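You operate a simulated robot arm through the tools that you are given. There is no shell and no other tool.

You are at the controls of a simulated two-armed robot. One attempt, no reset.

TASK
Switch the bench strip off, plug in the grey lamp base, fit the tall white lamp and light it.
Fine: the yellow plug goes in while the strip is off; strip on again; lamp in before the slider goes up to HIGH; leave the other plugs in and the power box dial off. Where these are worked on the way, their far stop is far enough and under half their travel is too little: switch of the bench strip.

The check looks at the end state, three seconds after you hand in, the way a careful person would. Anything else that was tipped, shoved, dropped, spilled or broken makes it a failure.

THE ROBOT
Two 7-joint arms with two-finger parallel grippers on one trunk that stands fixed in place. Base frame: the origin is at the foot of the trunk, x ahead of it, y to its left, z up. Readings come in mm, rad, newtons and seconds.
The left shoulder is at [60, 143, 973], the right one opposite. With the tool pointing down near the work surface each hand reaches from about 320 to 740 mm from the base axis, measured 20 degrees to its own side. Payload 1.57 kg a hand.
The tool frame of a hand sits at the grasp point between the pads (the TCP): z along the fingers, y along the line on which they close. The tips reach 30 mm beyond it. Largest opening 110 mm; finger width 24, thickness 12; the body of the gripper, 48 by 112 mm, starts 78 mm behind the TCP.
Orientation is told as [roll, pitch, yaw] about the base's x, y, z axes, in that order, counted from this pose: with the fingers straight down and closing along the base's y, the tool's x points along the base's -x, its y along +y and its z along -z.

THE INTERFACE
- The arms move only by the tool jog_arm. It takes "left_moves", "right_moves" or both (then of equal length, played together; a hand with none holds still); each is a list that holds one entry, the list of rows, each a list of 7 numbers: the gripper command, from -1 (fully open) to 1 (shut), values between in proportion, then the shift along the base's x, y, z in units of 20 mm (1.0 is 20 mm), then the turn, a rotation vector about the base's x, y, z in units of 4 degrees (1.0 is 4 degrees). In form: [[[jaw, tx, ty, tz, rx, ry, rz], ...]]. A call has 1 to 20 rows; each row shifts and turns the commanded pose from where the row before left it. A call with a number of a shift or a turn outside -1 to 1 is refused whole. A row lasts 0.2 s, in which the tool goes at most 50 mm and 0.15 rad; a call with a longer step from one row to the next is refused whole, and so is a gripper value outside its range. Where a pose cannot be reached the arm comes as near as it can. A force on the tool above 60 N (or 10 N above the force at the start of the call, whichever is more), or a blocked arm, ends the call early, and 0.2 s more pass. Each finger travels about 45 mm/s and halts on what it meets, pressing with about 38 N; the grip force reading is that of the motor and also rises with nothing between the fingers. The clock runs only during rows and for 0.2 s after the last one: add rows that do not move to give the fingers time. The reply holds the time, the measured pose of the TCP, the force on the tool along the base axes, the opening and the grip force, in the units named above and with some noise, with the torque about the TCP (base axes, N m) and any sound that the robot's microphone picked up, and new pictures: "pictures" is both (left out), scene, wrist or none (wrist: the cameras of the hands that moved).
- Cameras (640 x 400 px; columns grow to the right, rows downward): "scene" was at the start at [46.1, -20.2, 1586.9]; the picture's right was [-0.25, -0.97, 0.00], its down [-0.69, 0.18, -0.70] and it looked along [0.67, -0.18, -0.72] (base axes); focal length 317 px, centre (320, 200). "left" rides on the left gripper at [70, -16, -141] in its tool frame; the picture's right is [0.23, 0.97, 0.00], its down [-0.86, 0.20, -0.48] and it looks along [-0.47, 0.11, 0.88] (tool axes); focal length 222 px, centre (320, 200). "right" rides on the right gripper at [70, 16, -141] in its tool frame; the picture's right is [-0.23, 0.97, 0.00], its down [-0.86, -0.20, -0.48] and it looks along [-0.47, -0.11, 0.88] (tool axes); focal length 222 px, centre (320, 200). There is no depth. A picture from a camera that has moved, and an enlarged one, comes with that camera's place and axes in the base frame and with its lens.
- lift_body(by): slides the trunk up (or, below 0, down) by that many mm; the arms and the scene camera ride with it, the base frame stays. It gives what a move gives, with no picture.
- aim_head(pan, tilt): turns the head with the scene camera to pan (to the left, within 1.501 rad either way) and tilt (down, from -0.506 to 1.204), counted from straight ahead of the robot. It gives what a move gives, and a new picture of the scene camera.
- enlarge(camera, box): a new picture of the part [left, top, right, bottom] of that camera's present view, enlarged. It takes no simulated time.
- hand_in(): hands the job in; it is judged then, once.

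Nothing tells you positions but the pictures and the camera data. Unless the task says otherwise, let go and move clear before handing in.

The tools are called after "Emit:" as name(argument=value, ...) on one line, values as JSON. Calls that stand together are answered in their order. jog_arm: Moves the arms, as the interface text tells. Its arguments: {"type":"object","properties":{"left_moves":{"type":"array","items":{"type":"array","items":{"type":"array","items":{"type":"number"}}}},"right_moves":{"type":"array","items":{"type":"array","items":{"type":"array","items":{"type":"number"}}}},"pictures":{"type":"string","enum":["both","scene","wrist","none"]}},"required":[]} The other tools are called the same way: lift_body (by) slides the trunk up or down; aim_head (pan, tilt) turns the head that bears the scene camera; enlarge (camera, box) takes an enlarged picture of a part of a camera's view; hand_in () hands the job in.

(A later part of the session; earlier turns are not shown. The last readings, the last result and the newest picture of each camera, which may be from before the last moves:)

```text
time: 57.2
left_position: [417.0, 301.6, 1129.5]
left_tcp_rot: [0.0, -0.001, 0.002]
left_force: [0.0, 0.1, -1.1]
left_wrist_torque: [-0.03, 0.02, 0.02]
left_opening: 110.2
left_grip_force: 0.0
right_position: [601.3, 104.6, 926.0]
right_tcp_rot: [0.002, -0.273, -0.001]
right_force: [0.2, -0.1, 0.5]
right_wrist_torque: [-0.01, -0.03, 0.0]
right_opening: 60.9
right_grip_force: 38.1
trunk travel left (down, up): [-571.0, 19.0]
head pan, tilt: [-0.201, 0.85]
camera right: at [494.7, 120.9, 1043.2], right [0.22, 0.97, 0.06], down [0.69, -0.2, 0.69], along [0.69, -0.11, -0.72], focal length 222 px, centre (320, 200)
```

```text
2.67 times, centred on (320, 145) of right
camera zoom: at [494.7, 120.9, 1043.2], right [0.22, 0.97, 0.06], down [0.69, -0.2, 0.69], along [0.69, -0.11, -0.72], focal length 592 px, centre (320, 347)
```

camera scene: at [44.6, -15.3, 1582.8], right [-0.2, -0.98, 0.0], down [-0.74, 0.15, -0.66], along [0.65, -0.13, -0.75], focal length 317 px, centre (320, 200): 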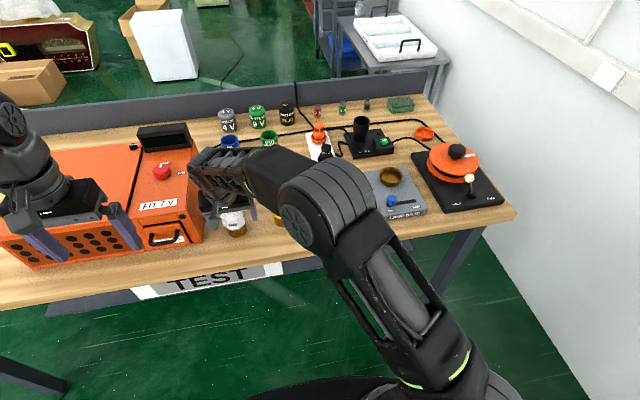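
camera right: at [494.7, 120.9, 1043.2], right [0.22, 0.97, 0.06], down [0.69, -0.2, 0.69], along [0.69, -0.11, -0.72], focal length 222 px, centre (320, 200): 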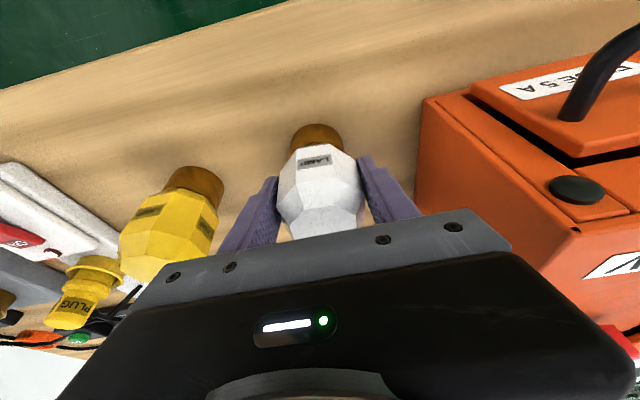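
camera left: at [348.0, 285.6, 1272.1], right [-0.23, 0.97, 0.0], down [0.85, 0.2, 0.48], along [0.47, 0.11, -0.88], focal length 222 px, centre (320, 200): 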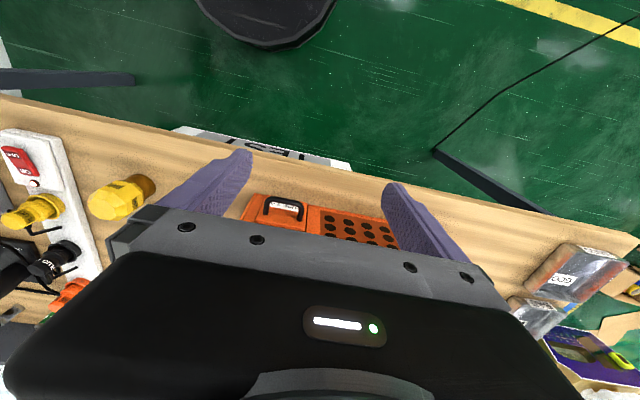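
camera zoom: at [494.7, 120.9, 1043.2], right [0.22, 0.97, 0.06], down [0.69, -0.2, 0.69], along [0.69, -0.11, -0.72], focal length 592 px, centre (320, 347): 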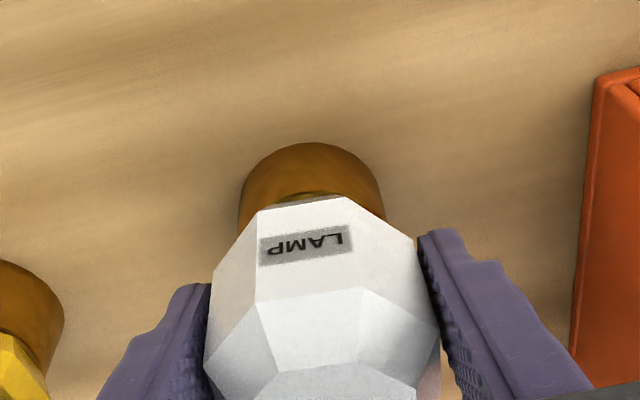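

Bulb gripped at 61 mm. I'll lift it clear of everything.

Emit:
jog_arm(right_moves=[[[1, 0, 0, 0.3, 0, 0, 0], [1, 0, 0, 0.7, 0, 0, 0], [1, 0, 0, 0.95, 0, 0, 0], [1, 0, 0, 0.95, 0, 0, 0], [1, 0, 0, 0.95, 0, 0, 0], [1, 0, 0, 0.95, 0, 0, 0], [1, 0, 0, 0.95, 0, 0, 0], [1, 0, 0, 0, 0, 0, 0]]])

Emit:
enlarge(camera="scene", box=[170, 130, 300, 250])

Emit:
enlarge(camera="right", box=[230, 70, 410, 220])

```text
time: 59.0
left_position: [416.8, 300.3, 1130.7]
left_tcp_rot: [0.0, -0.001, -0.001]
left_force: [0.0, 0.5, 0.7]
left_wrist_torque: [-0.01, -0.01, -0.01]
left_opening: 109.8
left_grip_force: 0.2
right_position: [599.2, 105.6, 1040.1]
right_tcp_rot: [0.002, -0.273, 0.001]
right_force: [0.4, 0.7, -2.3]
right_wrist_torque: [-0.02, 0.0, 0.0]
right_opening: 61.2
right_grip_force: 38.3
trunk travel left (down, up): [-571.0, 19.0]
head pan, tilt: [-0.201, 0.85]
camera scene: at [45.0, -15.2, 1582.8], right [-0.2, -0.98, 0.0], down [-0.74, 0.15, -0.66], along [0.65, -0.13, -0.75], focal length 317 px, centre (320, 200)
camera right: at [494.7, 121.6, 1158.3], right [0.22, 0.97, 0.06], down [0.69, -0.2, 0.69], along [0.69, -0.11, -0.72], focal length 222 px, centre (320, 200)
```

scene: 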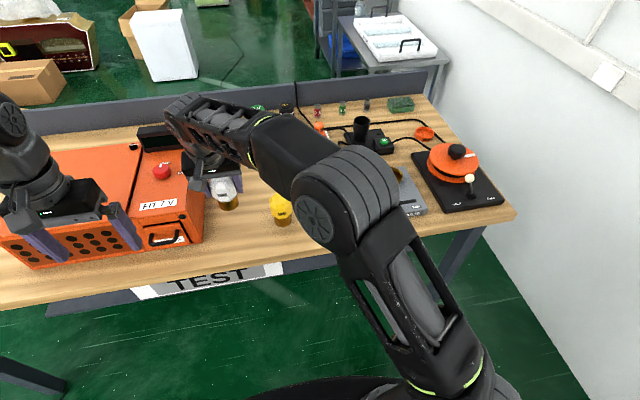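
right: 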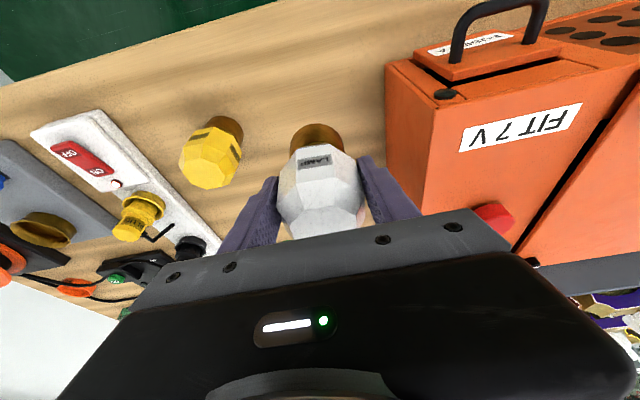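

```text
3.33 times, centred on (235, 190) of scene
camera zoom: at [45.0, -15.2, 1582.8], right [-0.2, -0.98, 0.0], down [-0.74, 0.15, -0.66], along [0.65, -0.13, -0.75], focal length 1056 px, centre (603, 233)
```

zoom: 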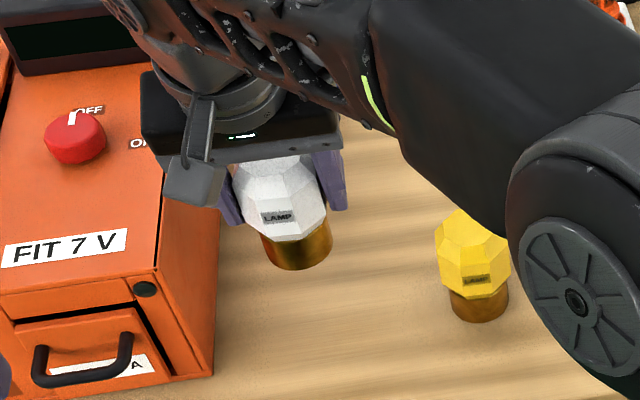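

```text
2.67 times, centred on (320, 145) of right
camera zoom: at [494.7, 121.6, 1158.3], right [0.22, 0.97, 0.06], down [0.69, -0.2, 0.69], along [0.69, -0.11, -0.72], focal length 592 px, centre (320, 347)
```

zoom: 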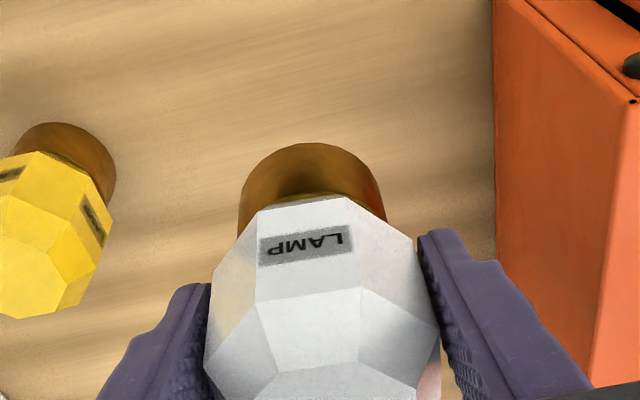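

The lamp is held steadily. I'll carry it across at a safe height toward the lamp base.

Emit:
jog_arm(right_moves=[[[1, 0, -0.5, 1, 0, 0, 0], [1, 0.1, -1, 0, 0, 0, 0], [1, 0.1, -1, 0, 0, 0, 0], [1, 0.1, -1, 0, 0, 0, 0], [1, 0.1, -1, 0, 0, 0, 0], [1, 0.1, -1, 0, 0, 0, 0], [1, 0.1, -1, 0, 0, 0, 0], [1, 0.1, -1, 0, 0, 0, 0], [1, 0.1, -1, 0, 0, 0, 0], [1, 0.1, -1, 0, 0, 0, 0], [1, 0.1, -1, 0, 0, 0, 0], [1, 0.1, -1, 0, 0, 0, 0], [1, 0.1, -1, 0, 0, 0, 0], [1, 0.1, -1, 0, 0, 0, 0], [1, 0.1, -1, 0, 0, 0, 0], [1, 0.1, -1, 0, 0, 0, 0], [1, 0.1, -1, 0, 0, 0, 0], [1, 0.1, -1, 0, 0, 0, 0], [1, 0, 0, 0, 0, 0, 0]]])

Emit:
enlarge(camera="scene", box=[300, 130, 440, 230])

Emit:
enlarge(camera="right", box=[140, 20, 460, 220])

```text
time: 63.0
left_position: [417.0, 301.3, 1129.8]
left_tcp_rot: [0.0, 0.0, 0.0]
left_force: [0.0, -0.3, -0.3]
left_wrist_torque: [0.03, 0.0, -0.01]
left_opening: 109.9
left_grip_force: 0.0
right_position: [632.1, -244.0, 1061.6]
right_tcp_rot: [0.003, -0.274, -0.001]
right_force: [0.3, 0.3, -1.9]
right_wrist_torque: [-0.01, 0.01, -0.01]
right_opening: 61.3
right_grip_force: 37.8
trunk travel left (down, up): [-571.0, 19.0]
head pan, tilt: [-0.201, 0.85]
camera scene: at [44.8, -15.1, 1582.8], right [-0.2, -0.98, 0.0], down [-0.74, 0.15, -0.66], along [0.65, -0.13, -0.75], focal length 317 px, centre (320, 200)
camera right: at [526.4, -228.8, 1178.2], right [0.22, 0.97, 0.06], down [0.69, -0.2, 0.69], along [0.69, -0.11, -0.72], focal length 222 px, centre (320, 200)
```

scene: 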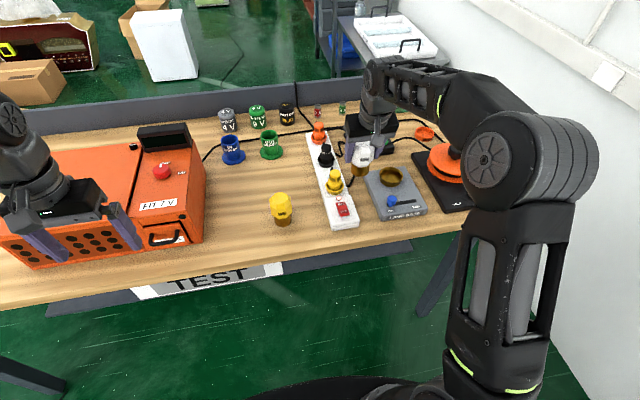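
right: 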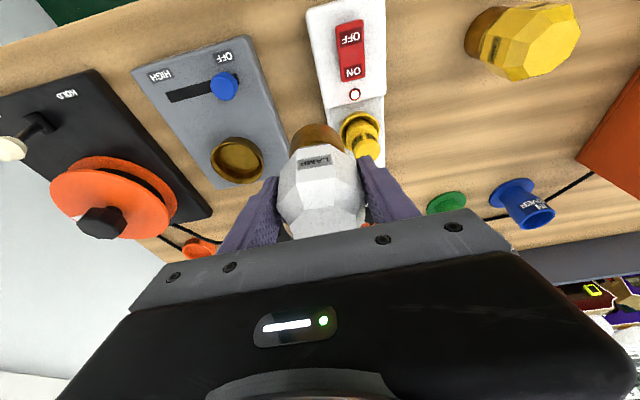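

```text
4.00 times, centred on (370, 180) of scene
camera zoom: at [44.8, -15.1, 1582.8], right [-0.2, -0.98, 0.0], down [-0.74, 0.15, -0.66], along [0.65, -0.13, -0.75], focal length 1267 px, centre (120, 280)
```

zoom: 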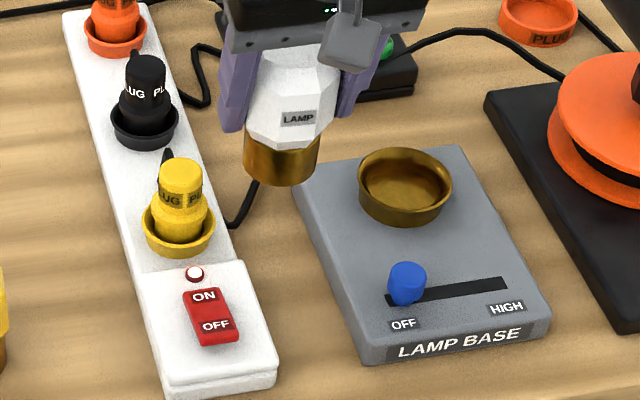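

```text
2.00 times, centred on (300, 120) of right
camera zoom: at [526.4, -228.8, 1178.2], right [0.22, 0.97, 0.06], down [0.69, -0.2, 0.69], along [0.69, -0.11, -0.72], focal length 444 px, centre (360, 360)
```

zoom: 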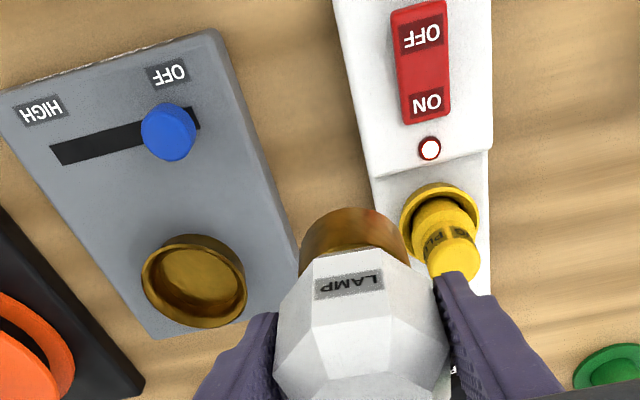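

The cup of the lamp base is at about (679, -369), with its rim near z≈900. I'll move the lamp to hover just above it.

Emit:
jog_arm(right_moves=[[[1, 0.314, -0.896, 0, 0, 0, 0], [1, 0.314, -0.896, 0, 0, 0, 0], [1, 0.314, -0.896, -0.4, 0, 0, 0], [1, 0.314, -0.896, -0.6, 0, 0, 0], [1, 0.314, -0.896, -0.7, 0, 0, 0], [1, 0.314, -0.896, -0.7, 0, 0, 0], [1, 0.314, -0.896, -0.7, 0, 0, 0], [1, 0, 0, 0, 0, 0, 0]]])

Emit:
enlarge(camera="scene", box=[330, 130, 450, 220])

Emit:
enlarge(camera="right", box=[220, 40, 420, 220])

```text
time: 64.8
left_position: [417.2, 303.1, 1130.2]
left_tcp_rot: [-0.002, 0.0, 0.001]
left_force: [0.3, 0.6, -0.2]
left_wrist_torque: [-0.02, 0.02, -0.03]
left_opening: 110.0
left_grip_force: 0.0
right_position: [677.7, -368.8, 998.5]
right_tcp_rot: [0.001, -0.275, 0.0]
right_force: [-0.7, -0.8, -1.4]
right_wrist_torque: [-0.02, -0.03, 0.01]
right_opening: 61.0
right_grip_force: 38.2
trunk travel left (down, up): [-571.0, 19.0]
head pan, tilt: [-0.201, 0.85]
camera scene: at [44.6, -15.1, 1582.8], right [-0.2, -0.98, 0.0], down [-0.74, 0.15, -0.66], along [0.65, -0.13, -0.75], focal length 317 px, centre (320, 200)
camera right: at [572.0, -354.6, 1117.2], right [0.22, 0.97, 0.06], down [0.69, -0.2, 0.69], along [0.69, -0.11, -0.72], focal length 222 px, centre (320, 200)
```

scene: 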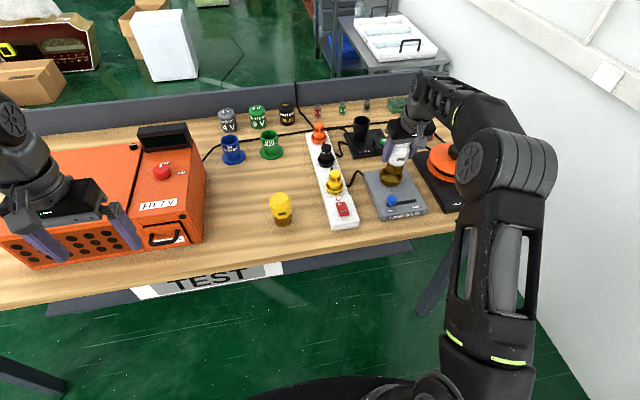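
right: 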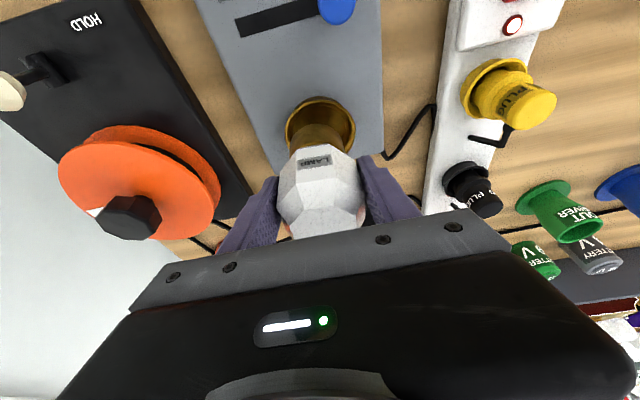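

```text
4.44 times, centred on (390, 175) of scene
camera zoom: at [44.6, -15.1, 1582.8], right [-0.2, -0.98, 0.0], down [-0.74, 0.15, -0.66], along [0.65, -0.13, -0.75], focal length 1408 px, centre (9, 311)
```

zoom: 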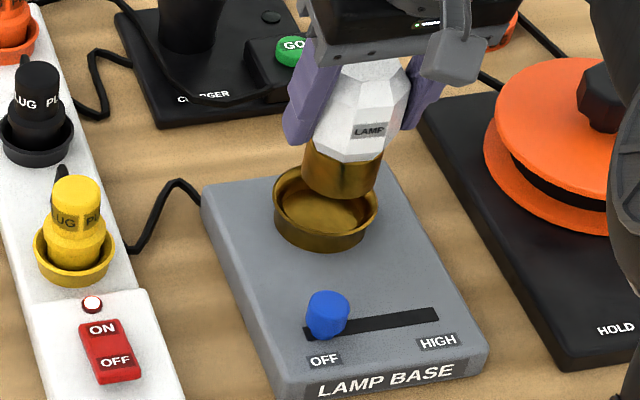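

```text
2.22 times, centred on (320, 130) of right
camera zoom: at [572.0, -354.6, 1117.2], right [0.22, 0.97, 0.06], down [0.69, -0.2, 0.69], along [0.69, -0.11, -0.72], focal length 494 px, centre (320, 356)
```

zoom: 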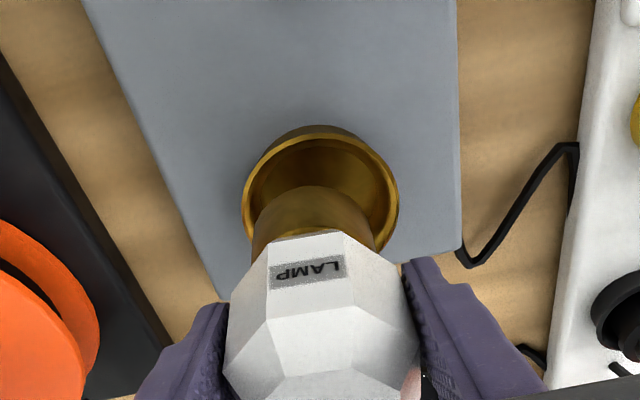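

The lamp is near the cup, about 5 mm too far right and slightly forward. I'll correct, lower a little and check again.

Emit:
jog_arm(right_moves=[[[1, -0.12, 0.27, 0, 0, 0, 0], [1, 0, 0, -0.5, 0, 0, 0], [1, 0, 0, -0.4, 0, 0, 0], [1, 0, 0, 0, 0, 0, 0]]], pictures="wrist")

Emit:
enlarge(camera="scene", box=[360, 140, 420, 200])

Emit:
enlarge(camera="right", box=[250, 70, 390, 190])

```text
time: 65.8
left_position: [418.8, 300.7, 1129.5]
left_tcp_rot: [0.0, 0.001, -0.001]
left_force: [0.7, 0.2, 0.3]
left_wrist_torque: [-0.01, 0.02, -0.02]
left_opening: 109.9
left_grip_force: 0.1
right_position: [675.7, -366.0, 980.2]
right_tcp_rot: [0.001, -0.274, 0.0]
right_force: [0.0, 0.3, -1.4]
right_wrist_torque: [-0.02, 0.03, -0.01]
right_opening: 61.1
right_grip_force: 37.5
trunk travel left (down, up): [-571.0, 19.0]
head pan, tilt: [-0.201, 0.85]
camera right: at [569.7, -350.2, 1098.4], right [0.22, 0.97, 0.06], down [0.69, -0.2, 0.69], along [0.69, -0.11, -0.72], focal length 222 px, centre (320, 200)
```

right: 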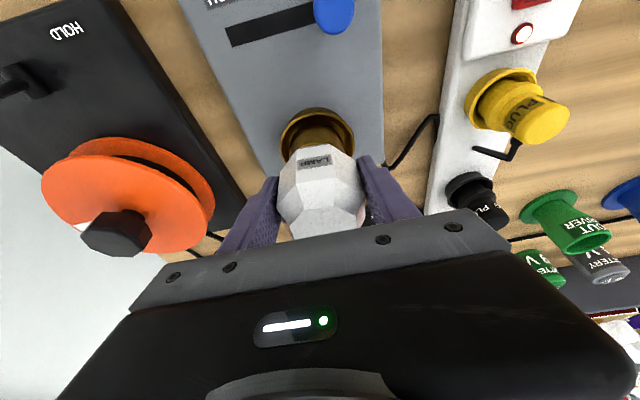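

```text
6.67 times, centred on (390, 170) of scene
camera zoom: at [44.9, -15.6, 1582.8], right [-0.2, -0.98, 0.0], down [-0.74, 0.15, -0.66], along [0.65, -0.13, -0.75], focal length 2111 px, centre (-147, 400)
```

zoom: 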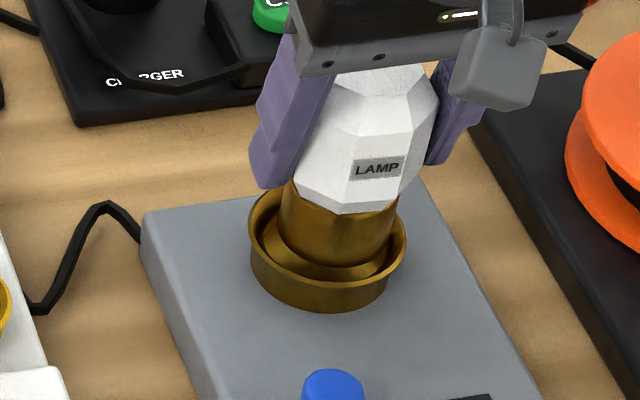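

```text
3.33 times, centred on (320, 130) of right
camera zoom: at [569.7, -350.2, 1098.4], right [0.22, 0.97, 0.06], down [0.69, -0.2, 0.69], along [0.69, -0.11, -0.72], focal length 740 px, centre (320, 433)
```

zoom: 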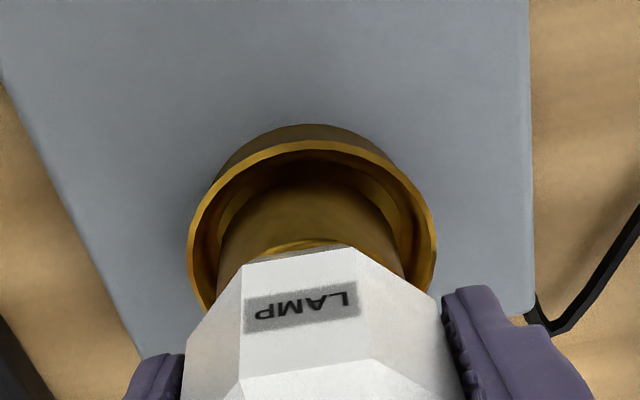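

The lamp base is entering the cup concentrically. I'll lower it slowly until it seats.

Emit:
jog_arm(right_moves=[[[1, 0.03, 0, -0.2, 0, 0, 0], [1, 0.02, 0, -0.2, 0, 0, 0], [1, 0, 0, -0.2, 0, 0, 0], [1, 0, 0, -0.1, 0, 0, 0], [1, 0, 0, 0, 0, 0, 0]]], pictures="wrist")

Emit:
enlarge(camera="scene", box=[360, 140, 420, 200])

Emit:
enlarge(camera="right", box=[250, 70, 390, 190])

```text
time: 67.0
left_position: [417.1, 300.1, 1130.7]
left_tcp_rot: [0.0, -0.002, 0.0]
left_force: [-0.2, 0.6, 0.1]
left_wrist_torque: [0.02, -0.01, 0.0]
left_opening: 110.2
left_grip_force: 0.1
right_position: [676.1, -365.2, 966.0]
right_tcp_rot: [0.002, -0.275, 0.001]
right_force: [0.3, -0.4, -2.2]
right_wrist_torque: [0.01, -0.03, 0.02]
right_opening: 60.9
right_grip_force: 37.9
trunk travel left (down, up): [-571.0, 19.0]
head pan, tilt: [-0.201, 0.85]
camera right: at [570.7, -349.4, 1083.9], right [0.22, 0.97, 0.06], down [0.69, -0.2, 0.69], along [0.69, -0.11, -0.72], focal length 222 px, centre (320, 200)
```

right: 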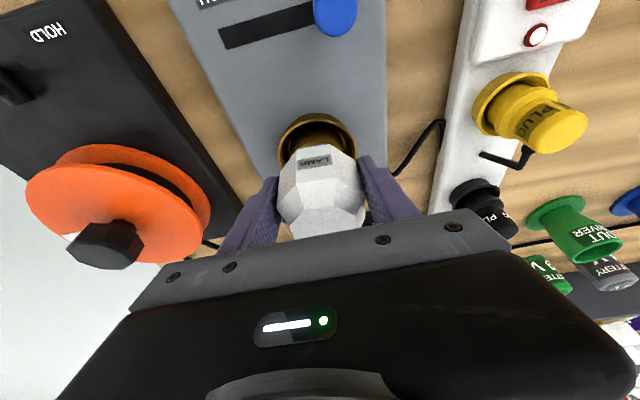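

```text
6.67 times, centred on (390, 170) of scene
camera zoom: at [44.9, -15.5, 1582.8], right [-0.2, -0.98, 0.0], down [-0.74, 0.15, -0.66], along [0.65, -0.13, -0.75], focal length 2111 px, centre (-147, 400)
```

zoom: 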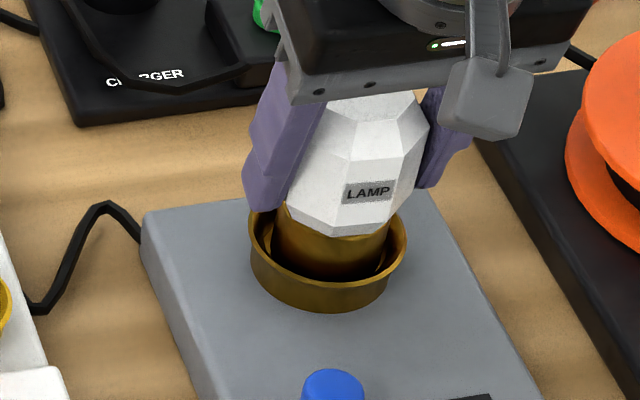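

```text
3.33 times, centred on (320, 130) of right
camera zoom: at [570.7, -349.4, 1083.9], right [0.22, 0.97, 0.06], down [0.69, -0.2, 0.69], along [0.69, -0.11, -0.72], focal length 740 px, centre (320, 433)
```

zoom: 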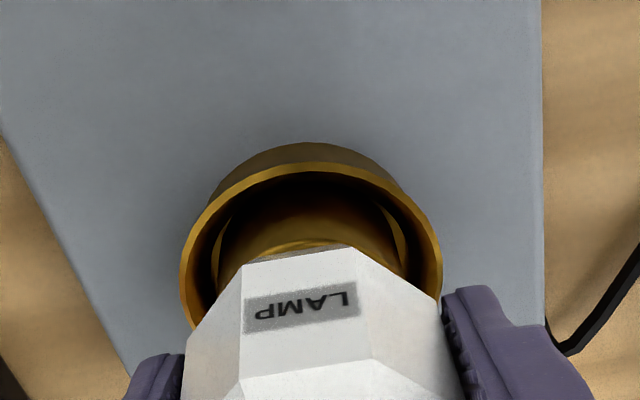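

Emit:
jog_arm(right_moves=[[[1, 0, 0, -0.15, 0, 0, 0], [1, 0, 0, -0.15, 0, 0, 0], [1, 0, 0, -0.15, 0, 0, 0], [1, 0, 0, 0, 0, 0, 0]]], pictures="wrist")

Emit:
enlarge(camera="scene", box=[360, 140, 420, 200])

Emit:
enlarge(camera="right", box=[250, 70, 390, 190])

```text
time: 68.0
left_position: [417.8, 301.9, 1129.7]
left_tcp_rot: [-0.003, -0.001, 0.0]
left_force: [-0.6, -0.4, 0.9]
left_wrist_torque: [-0.01, -0.01, 0.01]
left_opening: 109.9
left_grip_force: 0.1
right_position: [675.4, -365.3, 960.7]
right_tcp_rot: [0.002, -0.277, 0.0]
right_force: [0.1, 0.4, 8.4]
right_wrist_torque: [-0.06, 0.19, -0.01]
right_opening: 61.0
right_grip_force: 37.8
trunk travel left (down, up): [-571.0, 19.0]
head pan, tilt: [-0.201, 0.85]
camera right: at [570.2, -349.4, 1076.8], right [0.22, 0.97, 0.06], down [0.69, -0.2, 0.69], along [0.69, -0.11, -0.72], focal length 222 px, centre (320, 200)
```

right: 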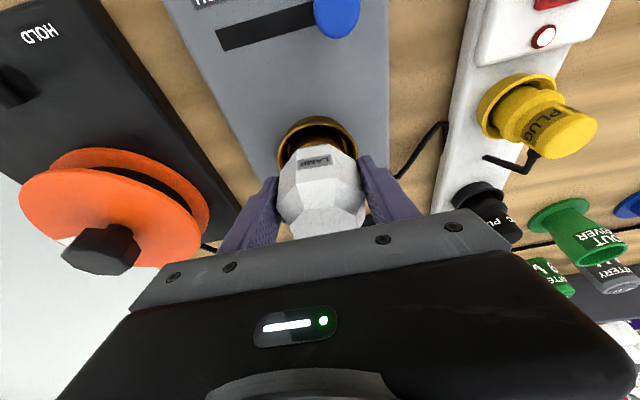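

```text
6.67 times, centred on (390, 170) of scene
camera zoom: at [43.6, -14.8, 1583.0], right [-0.2, -0.98, 0.0], down [-0.74, 0.15, -0.66], along [0.65, -0.13, -0.75], focal length 2111 px, centre (-147, 400)
```

zoom: 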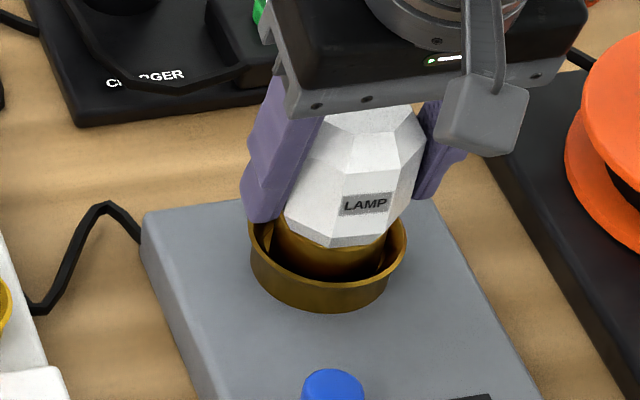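

```text
3.33 times, centred on (320, 130) of right
camera zoom: at [570.2, -349.4, 1076.8], right [0.22, 0.97, 0.06], down [0.69, -0.2, 0.69], along [0.69, -0.11, -0.72], focal length 740 px, centre (320, 433)
```

zoom: 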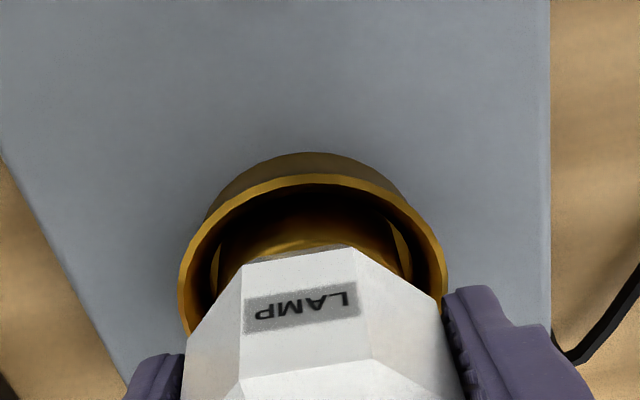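

Light contact on the near side of the cup. I'll lift 2 mm, shift 3 mm forward and lower again.

Emit:
jog_arm(right_moves=[[[1, 0, 0, 0.2, 0, 0, 0], [1, 0.15, 0, 0, 0, 0, 0], [1, 0, 0, -0.15, 0, 0, 0], [1, 0, 0, -0.15, 0, 0, 0], [1, 0, 0, -0.1, 0, 0, 0], [1, 0, 0, 0, 0, 0, 0]]], pictures="wrist")

Emit:
enlarge(camera="scene", box=[360, 140, 420, 200])

Emit:
enlarge(camera="right", box=[250, 70, 390, 190])

```text
time: 69.5
left_position: [414.4, 302.1, 1130.0]
left_tcp_rot: [-0.002, -0.002, 0.0]
left_force: [0.1, -0.4, -0.8]
left_wrist_torque: [0.05, 0.01, 0.0]
left_opening: 109.9
left_grip_force: 0.0
right_position: [679.2, -363.9, 957.7]
right_tcp_rot: [0.001, -0.281, 0.0]
right_force: [-1.1, -2.1, 26.0]
right_wrist_torque: [0.29, -0.06, 0.09]
right_opening: 61.3
right_grip_force: 38.2
trunk travel left (down, up): [-571.0, 19.0]
head pan, tilt: [-0.201, 0.85]
camera right: at [572.2, -348.8, 1074.4], right [0.22, 0.97, 0.06], down [0.69, -0.2, 0.7], along [0.69, -0.11, -0.71], focal length 222 px, centre (320, 200)
```

right: 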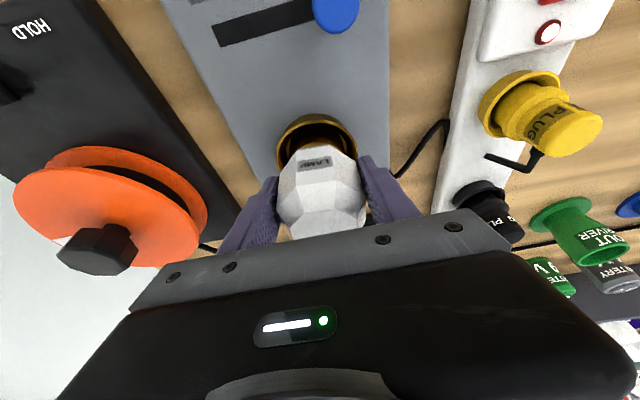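

```text
6.67 times, centred on (390, 170) of scene
camera zoom: at [41.5, -14.1, 1583.2], right [-0.2, -0.98, 0.0], down [-0.73, 0.15, -0.66], along [0.65, -0.13, -0.75], focal length 2111 px, centre (-147, 400)
```

zoom: 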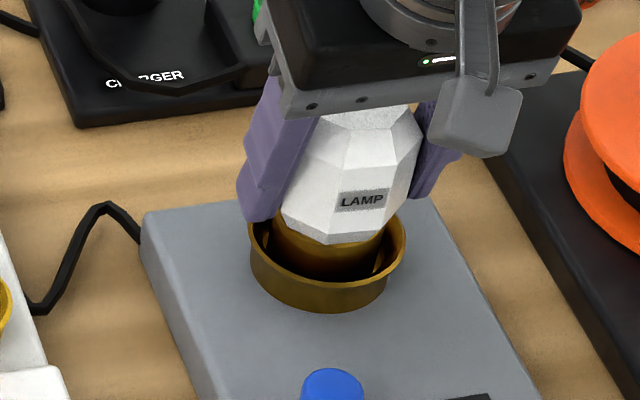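

```text
3.33 times, centred on (320, 130) of right
camera zoom: at [572.2, -348.8, 1074.4], right [0.22, 0.97, 0.06], down [0.69, -0.2, 0.7], along [0.69, -0.11, -0.71], focal length 740 px, centre (320, 433)
```

zoom: 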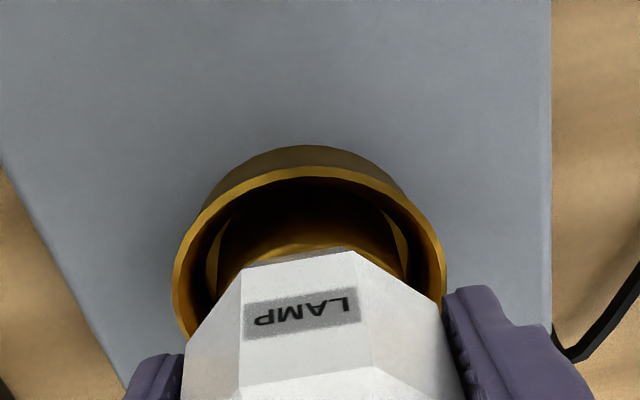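

Contact force is 28 N at about floor depth, slightly offset to +y. I'll shift 1 mm to the right and press gently further.

Emit:
jog_arm(right_moves=[[[1, 0, -0.06, 0.1, 0, 0, 0], [1, 0, -0.02, -0.1, 0, 0, 0], [1, 0, 0, -0.1, 0, 0, 0], [1, 0, 0, -0.1, 0, 0, 0], [1, 0, 0, 0, 0, 0, 0]]], pictures="wrist")

Emit:
enlarge(camera="scene", box=[360, 140, 420, 200])

Emit:
enlarge(camera="right", box=[250, 70, 390, 190])

```text
time: 70.7
left_position: [415.0, 303.6, 1129.4]
left_tcp_rot: [-0.001, -0.003, 0.0]
left_force: [-0.1, 0.3, -0.5]
left_wrist_torque: [-0.02, 0.01, 0.03]
left_opening: 109.8
left_grip_force: 0.0
right_position: [678.2, -364.2, 949.8]
right_tcp_rot: [0.001, -0.278, 0.001]
right_force: [3.6, 5.8, 23.4]
right_wrist_torque: [0.37, -0.36, 0.02]
right_opening: 61.4
right_grip_force: 37.5
trunk travel left (down, up): [-571.0, 19.0]
head pan, tilt: [-0.201, 0.85]
camera right: at [572.1, -349.3, 1067.9], right [0.22, 0.97, 0.06], down [0.69, -0.2, 0.69], along [0.69, -0.11, -0.72], focal length 222 px, centre (320, 200)
```

right: 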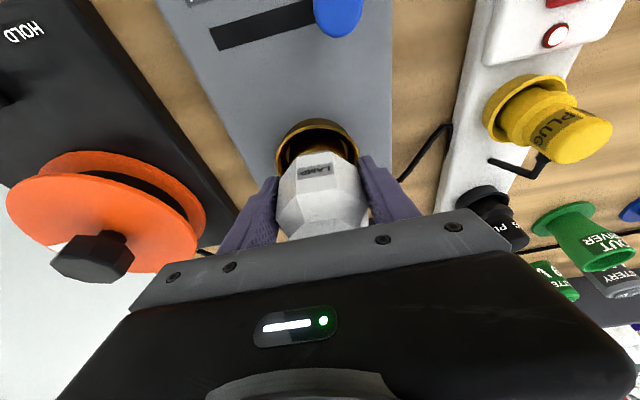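

```text
6.67 times, centred on (390, 170) of scene
camera zoom: at [42.6, -13.2, 1582.9], right [-0.2, -0.98, 0.0], down [-0.74, 0.15, -0.66], along [0.65, -0.13, -0.75], focal length 2111 px, centre (-147, 400)
```

zoom: 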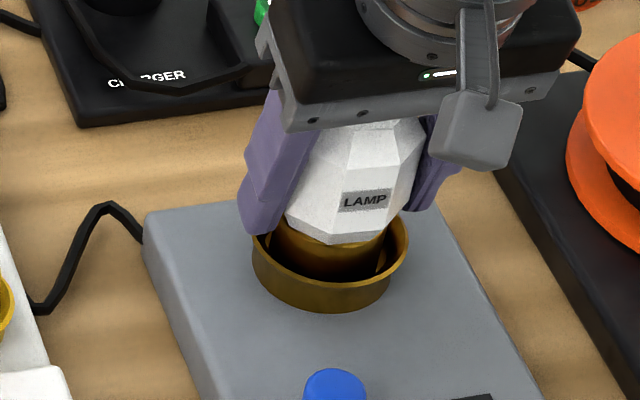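

```text
3.33 times, centred on (320, 130) of right
camera zoom: at [572.1, -349.3, 1067.9], right [0.22, 0.97, 0.06], down [0.69, -0.2, 0.69], along [0.69, -0.11, -0.72], focal length 740 px, centre (320, 433)
```

zoom: 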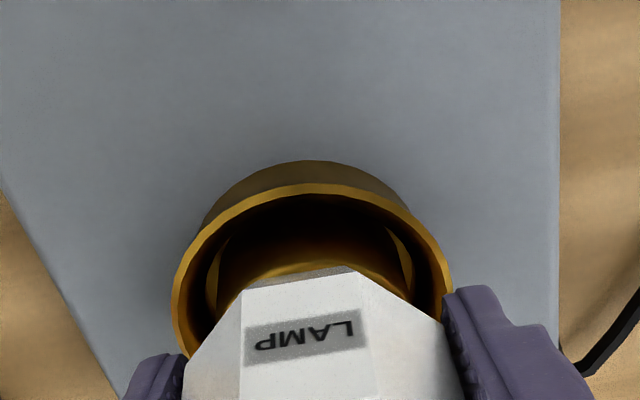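

The lamp has stopped on the cup floor while the fingers slid slightly down the bulb. I'll ease the load, open the gripper and look at how it sits.

Emit:
jog_arm(right_moves=[[[1, 0, 0, 0.12, 0, 0, 0], [0.3, 0, 0, 0, 0, 0, 0], [-0.2, 0, 0, 0, 0, 0, 0], [-0.5, 0, 0, 0, 0, 0, 0], [-0.5, 0, 0, 0, 0, 0, 0]]])

Emit:
enlarge(camera="scene", box=[360, 140, 420, 200])

Emit:
enlarge(camera="right", box=[250, 70, 390, 190])

```text
time: 71.8
left_position: [417.9, 302.2, 1128.6]
left_tcp_rot: [-0.001, -0.001, 0.001]
left_force: [-0.8, 0.6, 0.0]
left_wrist_torque: [-0.02, 0.01, -0.01]
left_opening: 109.8
left_grip_force: 0.0
right_position: [677.7, -367.0, 950.0]
right_tcp_rot: [-0.001, -0.274, 0.001]
right_force: [0.3, -0.2, 0.1]
right_wrist_torque: [-0.01, 0.0, -0.01]
right_opening: 82.5
right_grip_force: 0.0
trunk travel left (down, up): [-571.0, 19.0]
head pan, tilt: [-0.201, 0.85]
camera scene: at [44.6, -15.3, 1582.8], right [-0.2, -0.98, 0.0], down [-0.74, 0.15, -0.66], along [0.65, -0.13, -0.75], focal length 317 px, centre (320, 200)
camera right: at [572.8, -351.0, 1068.1], right [0.22, 0.97, 0.06], down [0.69, -0.2, 0.69], along [0.69, -0.11, -0.72], focal length 222 px, centre (320, 200)
```

scene: 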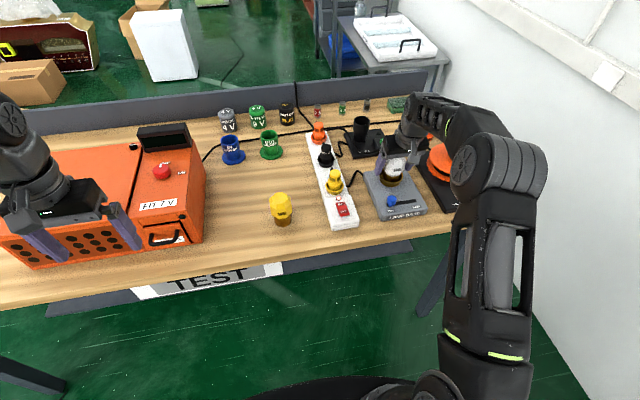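
right: 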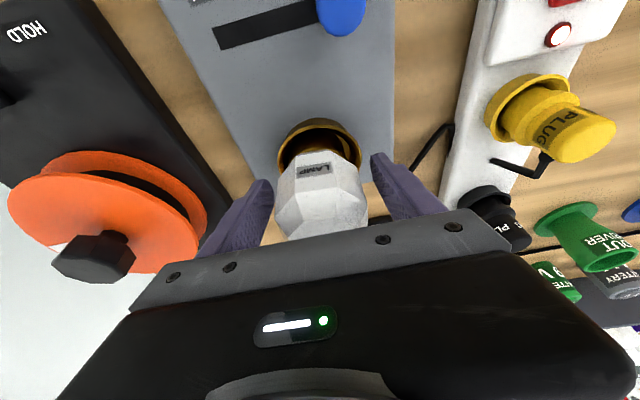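

```text
6.67 times, centred on (390, 170) of scene
camera zoom: at [44.6, -15.3, 1582.8], right [-0.2, -0.98, 0.0], down [-0.74, 0.15, -0.66], along [0.65, -0.13, -0.75], focal length 2111 px, centre (-147, 400)
```

zoom: 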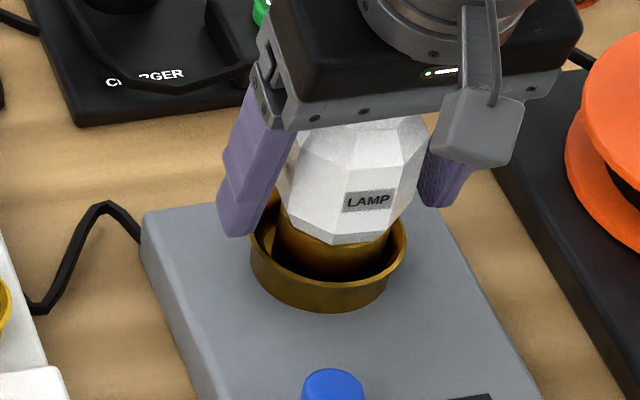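

```text
3.33 times, centred on (320, 130) of right
camera zoom: at [572.8, -351.0, 1068.1], right [0.22, 0.97, 0.06], down [0.69, -0.2, 0.69], along [0.69, -0.11, -0.72], focal length 740 px, centre (320, 433)
```

zoom: 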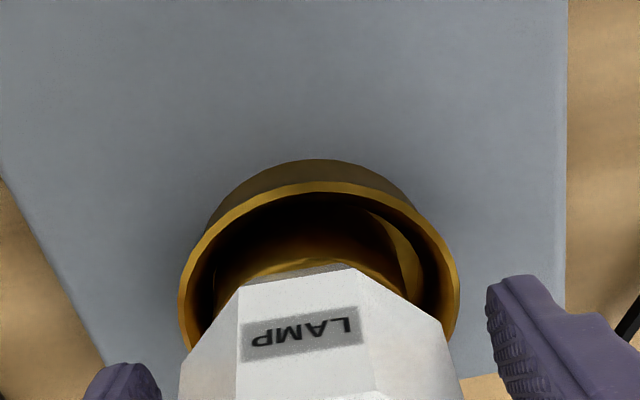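

Emit:
jog_arm(right_moves=[[[-0.6, -0.13, 0, 0.48, 0, 0, 0], [-0.6, -0.26, 0, 0.96, 0, 0, 0], [-0.6, -0.26, 0, 0.96, 0, 0, 0], [-0.6, -0.26, 0, 0.96, 0, 0, 0], [-0.6, -0.26, 0, 0.96, 0, 0, 0], [-0.6, -0.5, 0, 0.5, 0, 0, 0], [-0.6, -0.8, 0, 0, 0, 0, 0], [-0.6, -0.8, 0, 0, 0, 0, 0], [-0.6, 0, 0, 0, 0, 0, 0]]])

Emit:
enlarge(camera="scene", box=[360, 140, 420, 200])

Emit:
enlarge(camera="right", box=[250, 70, 390, 190])

```text
time: 73.8
left_position: [418.7, 300.6, 1128.3]
left_tcp_rot: [0.001, 0.0, 0.0]
left_force: [0.4, 0.4, 0.5]
left_wrist_torque: [-0.01, 0.02, 0.02]
left_opening: 109.9
left_grip_force: 0.1
right_position: [613.3, -366.7, 1046.9]
right_tcp_rot: [0.002, -0.274, 0.0]
right_force: [0.5, 0.2, 0.7]
right_wrist_torque: [-0.01, 0.0, 0.0]
right_opening: 87.7
right_grip_force: 0.0
trunk travel left (down, up): [-571.0, 19.0]
head pan, tilt: [-0.201, 0.85]
camera scene: at [45.0, -15.4, 1582.8], right [-0.2, -0.98, 0.0], down [-0.74, 0.15, -0.66], along [0.65, -0.13, -0.75], focal length 317 px, centre (320, 200)
camera right: at [508.1, -351.4, 1165.7], right [0.22, 0.97, 0.06], down [0.69, -0.2, 0.69], along [0.69, -0.11, -0.72], focal length 222 px, centre (320, 200)
```

scene: 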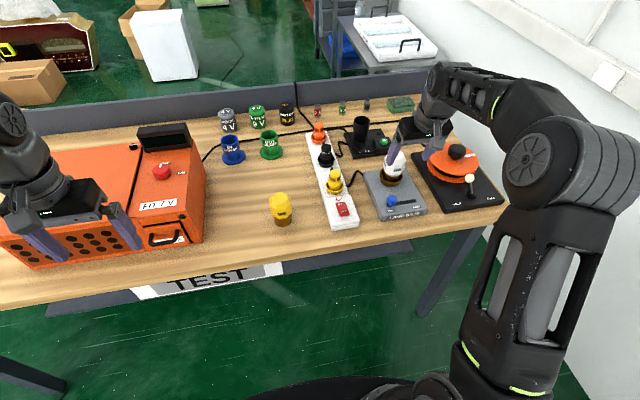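
right: 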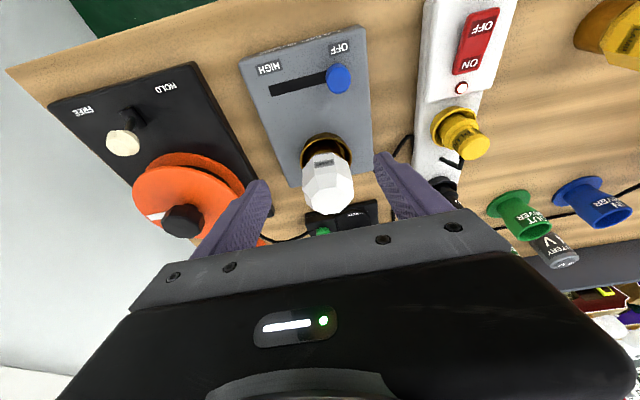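

```text
6.67 times, centred on (390, 170) of scene
camera zoom: at [45.0, -15.4, 1582.8], right [-0.2, -0.98, 0.0], down [-0.74, 0.15, -0.66], along [0.65, -0.13, -0.75], focal length 2111 px, centre (-147, 400)
```

zoom: 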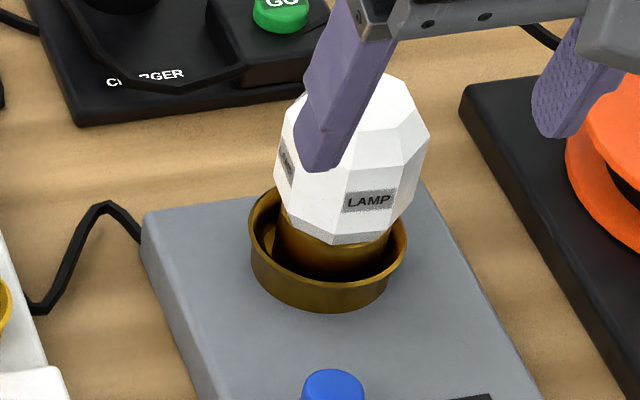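

```text
3.33 times, centred on (320, 130) of right
camera zoom: at [508.1, -351.4, 1165.7], right [0.22, 0.97, 0.06], down [0.69, -0.2, 0.69], along [0.69, -0.11, -0.72], focal length 740 px, centre (320, 433)
```

zoom: 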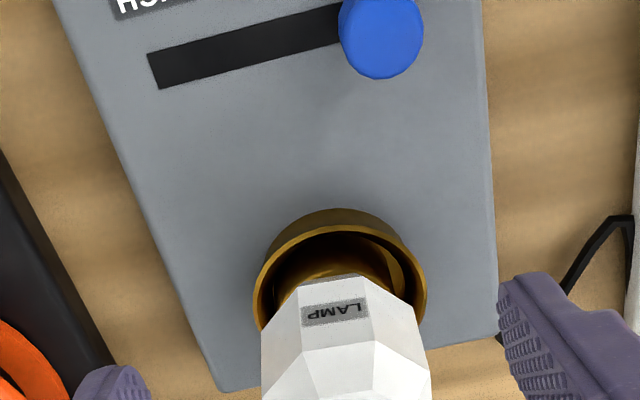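

The lamp stands upright in the cup. To judge whether it is fully seated, I'll look at it from a lower angle with the right wrist camera.

Emit:
jog_arm(right_moves=[[[-0.6, -0.5, 0, 0, 0, -0.96, 0], [-0.6, -0.5, 0, 0, 0, -0.96, 0], [-0.6, -0.5, 0, 0, 0, -0.96, 0], [-0.6, -0.4, 0, 0, 0, -0.96, 0], [-0.6, -0.4, 0, -0.2, 0, -0.96, 0], [-0.6, -0.3, 0, -0.3, 0, -0.96, 0], [-0.6, -0.3, 0, -0.3, 0, -0.96, 0], [-0.6, -0.3, 0, -0.4, 0, -0.96, 0], [-0.6, -0.3, 0, -0.4, 0, -0.96, 0], [-0.6, -0.2, 0, -0.4, 0, -0.96, 0], [-0.6, 0, 0, 0, 0, 0, 0]]])

Emit:
enlarge(camera="right", box=[270, 60, 370, 180])

Emit:
enlarge(camera="scene", box=[350, 140, 430, 220])

```text
time: 76.2
left_position: [418.9, 301.4, 1128.4]
left_tcp_rot: [0.0, -0.002, 0.0]
left_force: [-0.9, 0.0, 0.1]
left_wrist_torque: [0.0, 0.0, 0.0]
left_opening: 110.1
left_grip_force: 0.0
right_position: [552.7, -354.9, 1006.9]
right_tcp_rot: [0.019, -0.797, 0.02]
right_force: [-0.7, -0.4, 0.2]
right_wrist_torque: [0.01, -0.03, 0.02]
right_opening: 87.9
right_grip_force: 0.0
right hand out of reach, approached as far as the arm can: row 8, 9, 10
trunk travel left (down, up): [-571.0, 19.0]
head pan, tilt: [-0.201, 0.85]
camera scene: at [44.7, -15.1, 1582.8], right [-0.2, -0.98, 0.0], down [-0.74, 0.15, -0.66], along [0.65, -0.13, -0.75], focal length 317 px, centre (320, 200)
camera right: at [402.5, -344.3, 1055.8], right [0.13, 0.98, 0.18], down [0.26, -0.2, 0.94], along [0.96, -0.07, -0.28], focal length 222 px, centre (320, 200)
```

scene: 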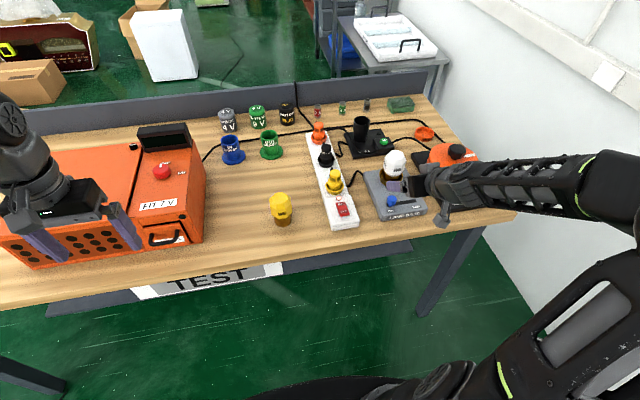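
right: 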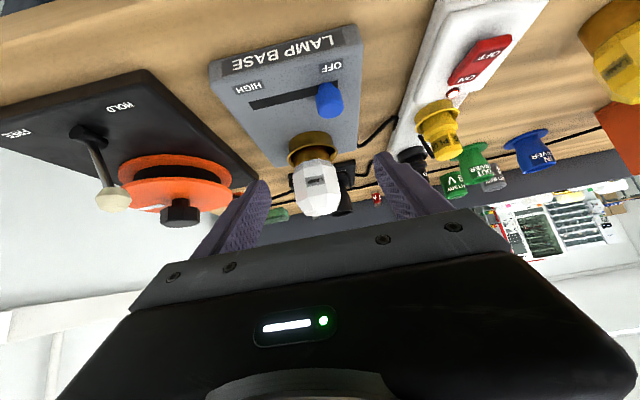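

```text
3.33 times, centred on (320, 120) of right
camera zoom: at [402.5, -344.3, 1055.8], right [0.13, 0.98, 0.18], down [0.26, -0.2, 0.94], along [0.96, -0.07, -0.28], focal length 740 px, centre (320, 467)
```

zoom: 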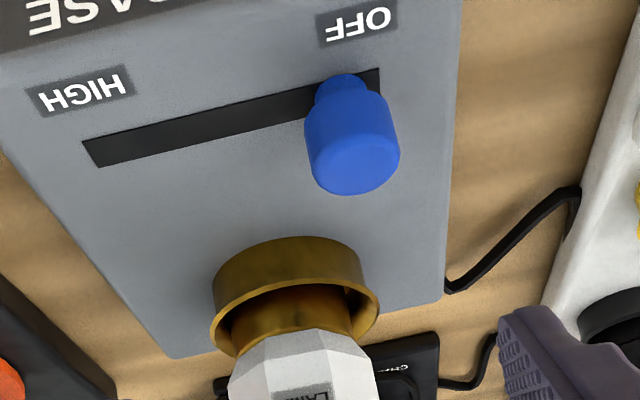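

```text
5.00 times, centred on (390, 180) of scene
camera zoom: at [44.7, -15.1, 1582.8], right [-0.2, -0.98, 0.0], down [-0.74, 0.15, -0.66], along [0.65, -0.13, -0.75], focal length 1584 px, centre (-30, 300)
```

zoom: 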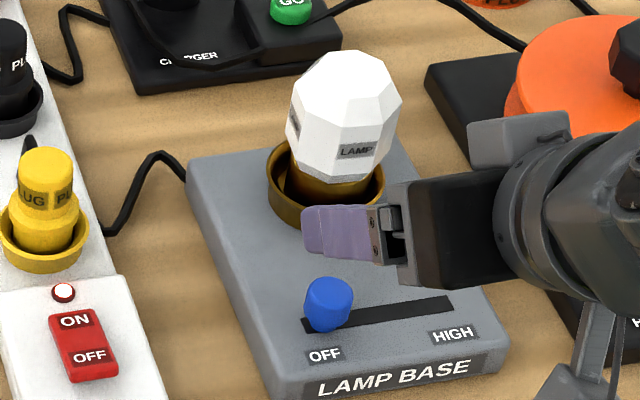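

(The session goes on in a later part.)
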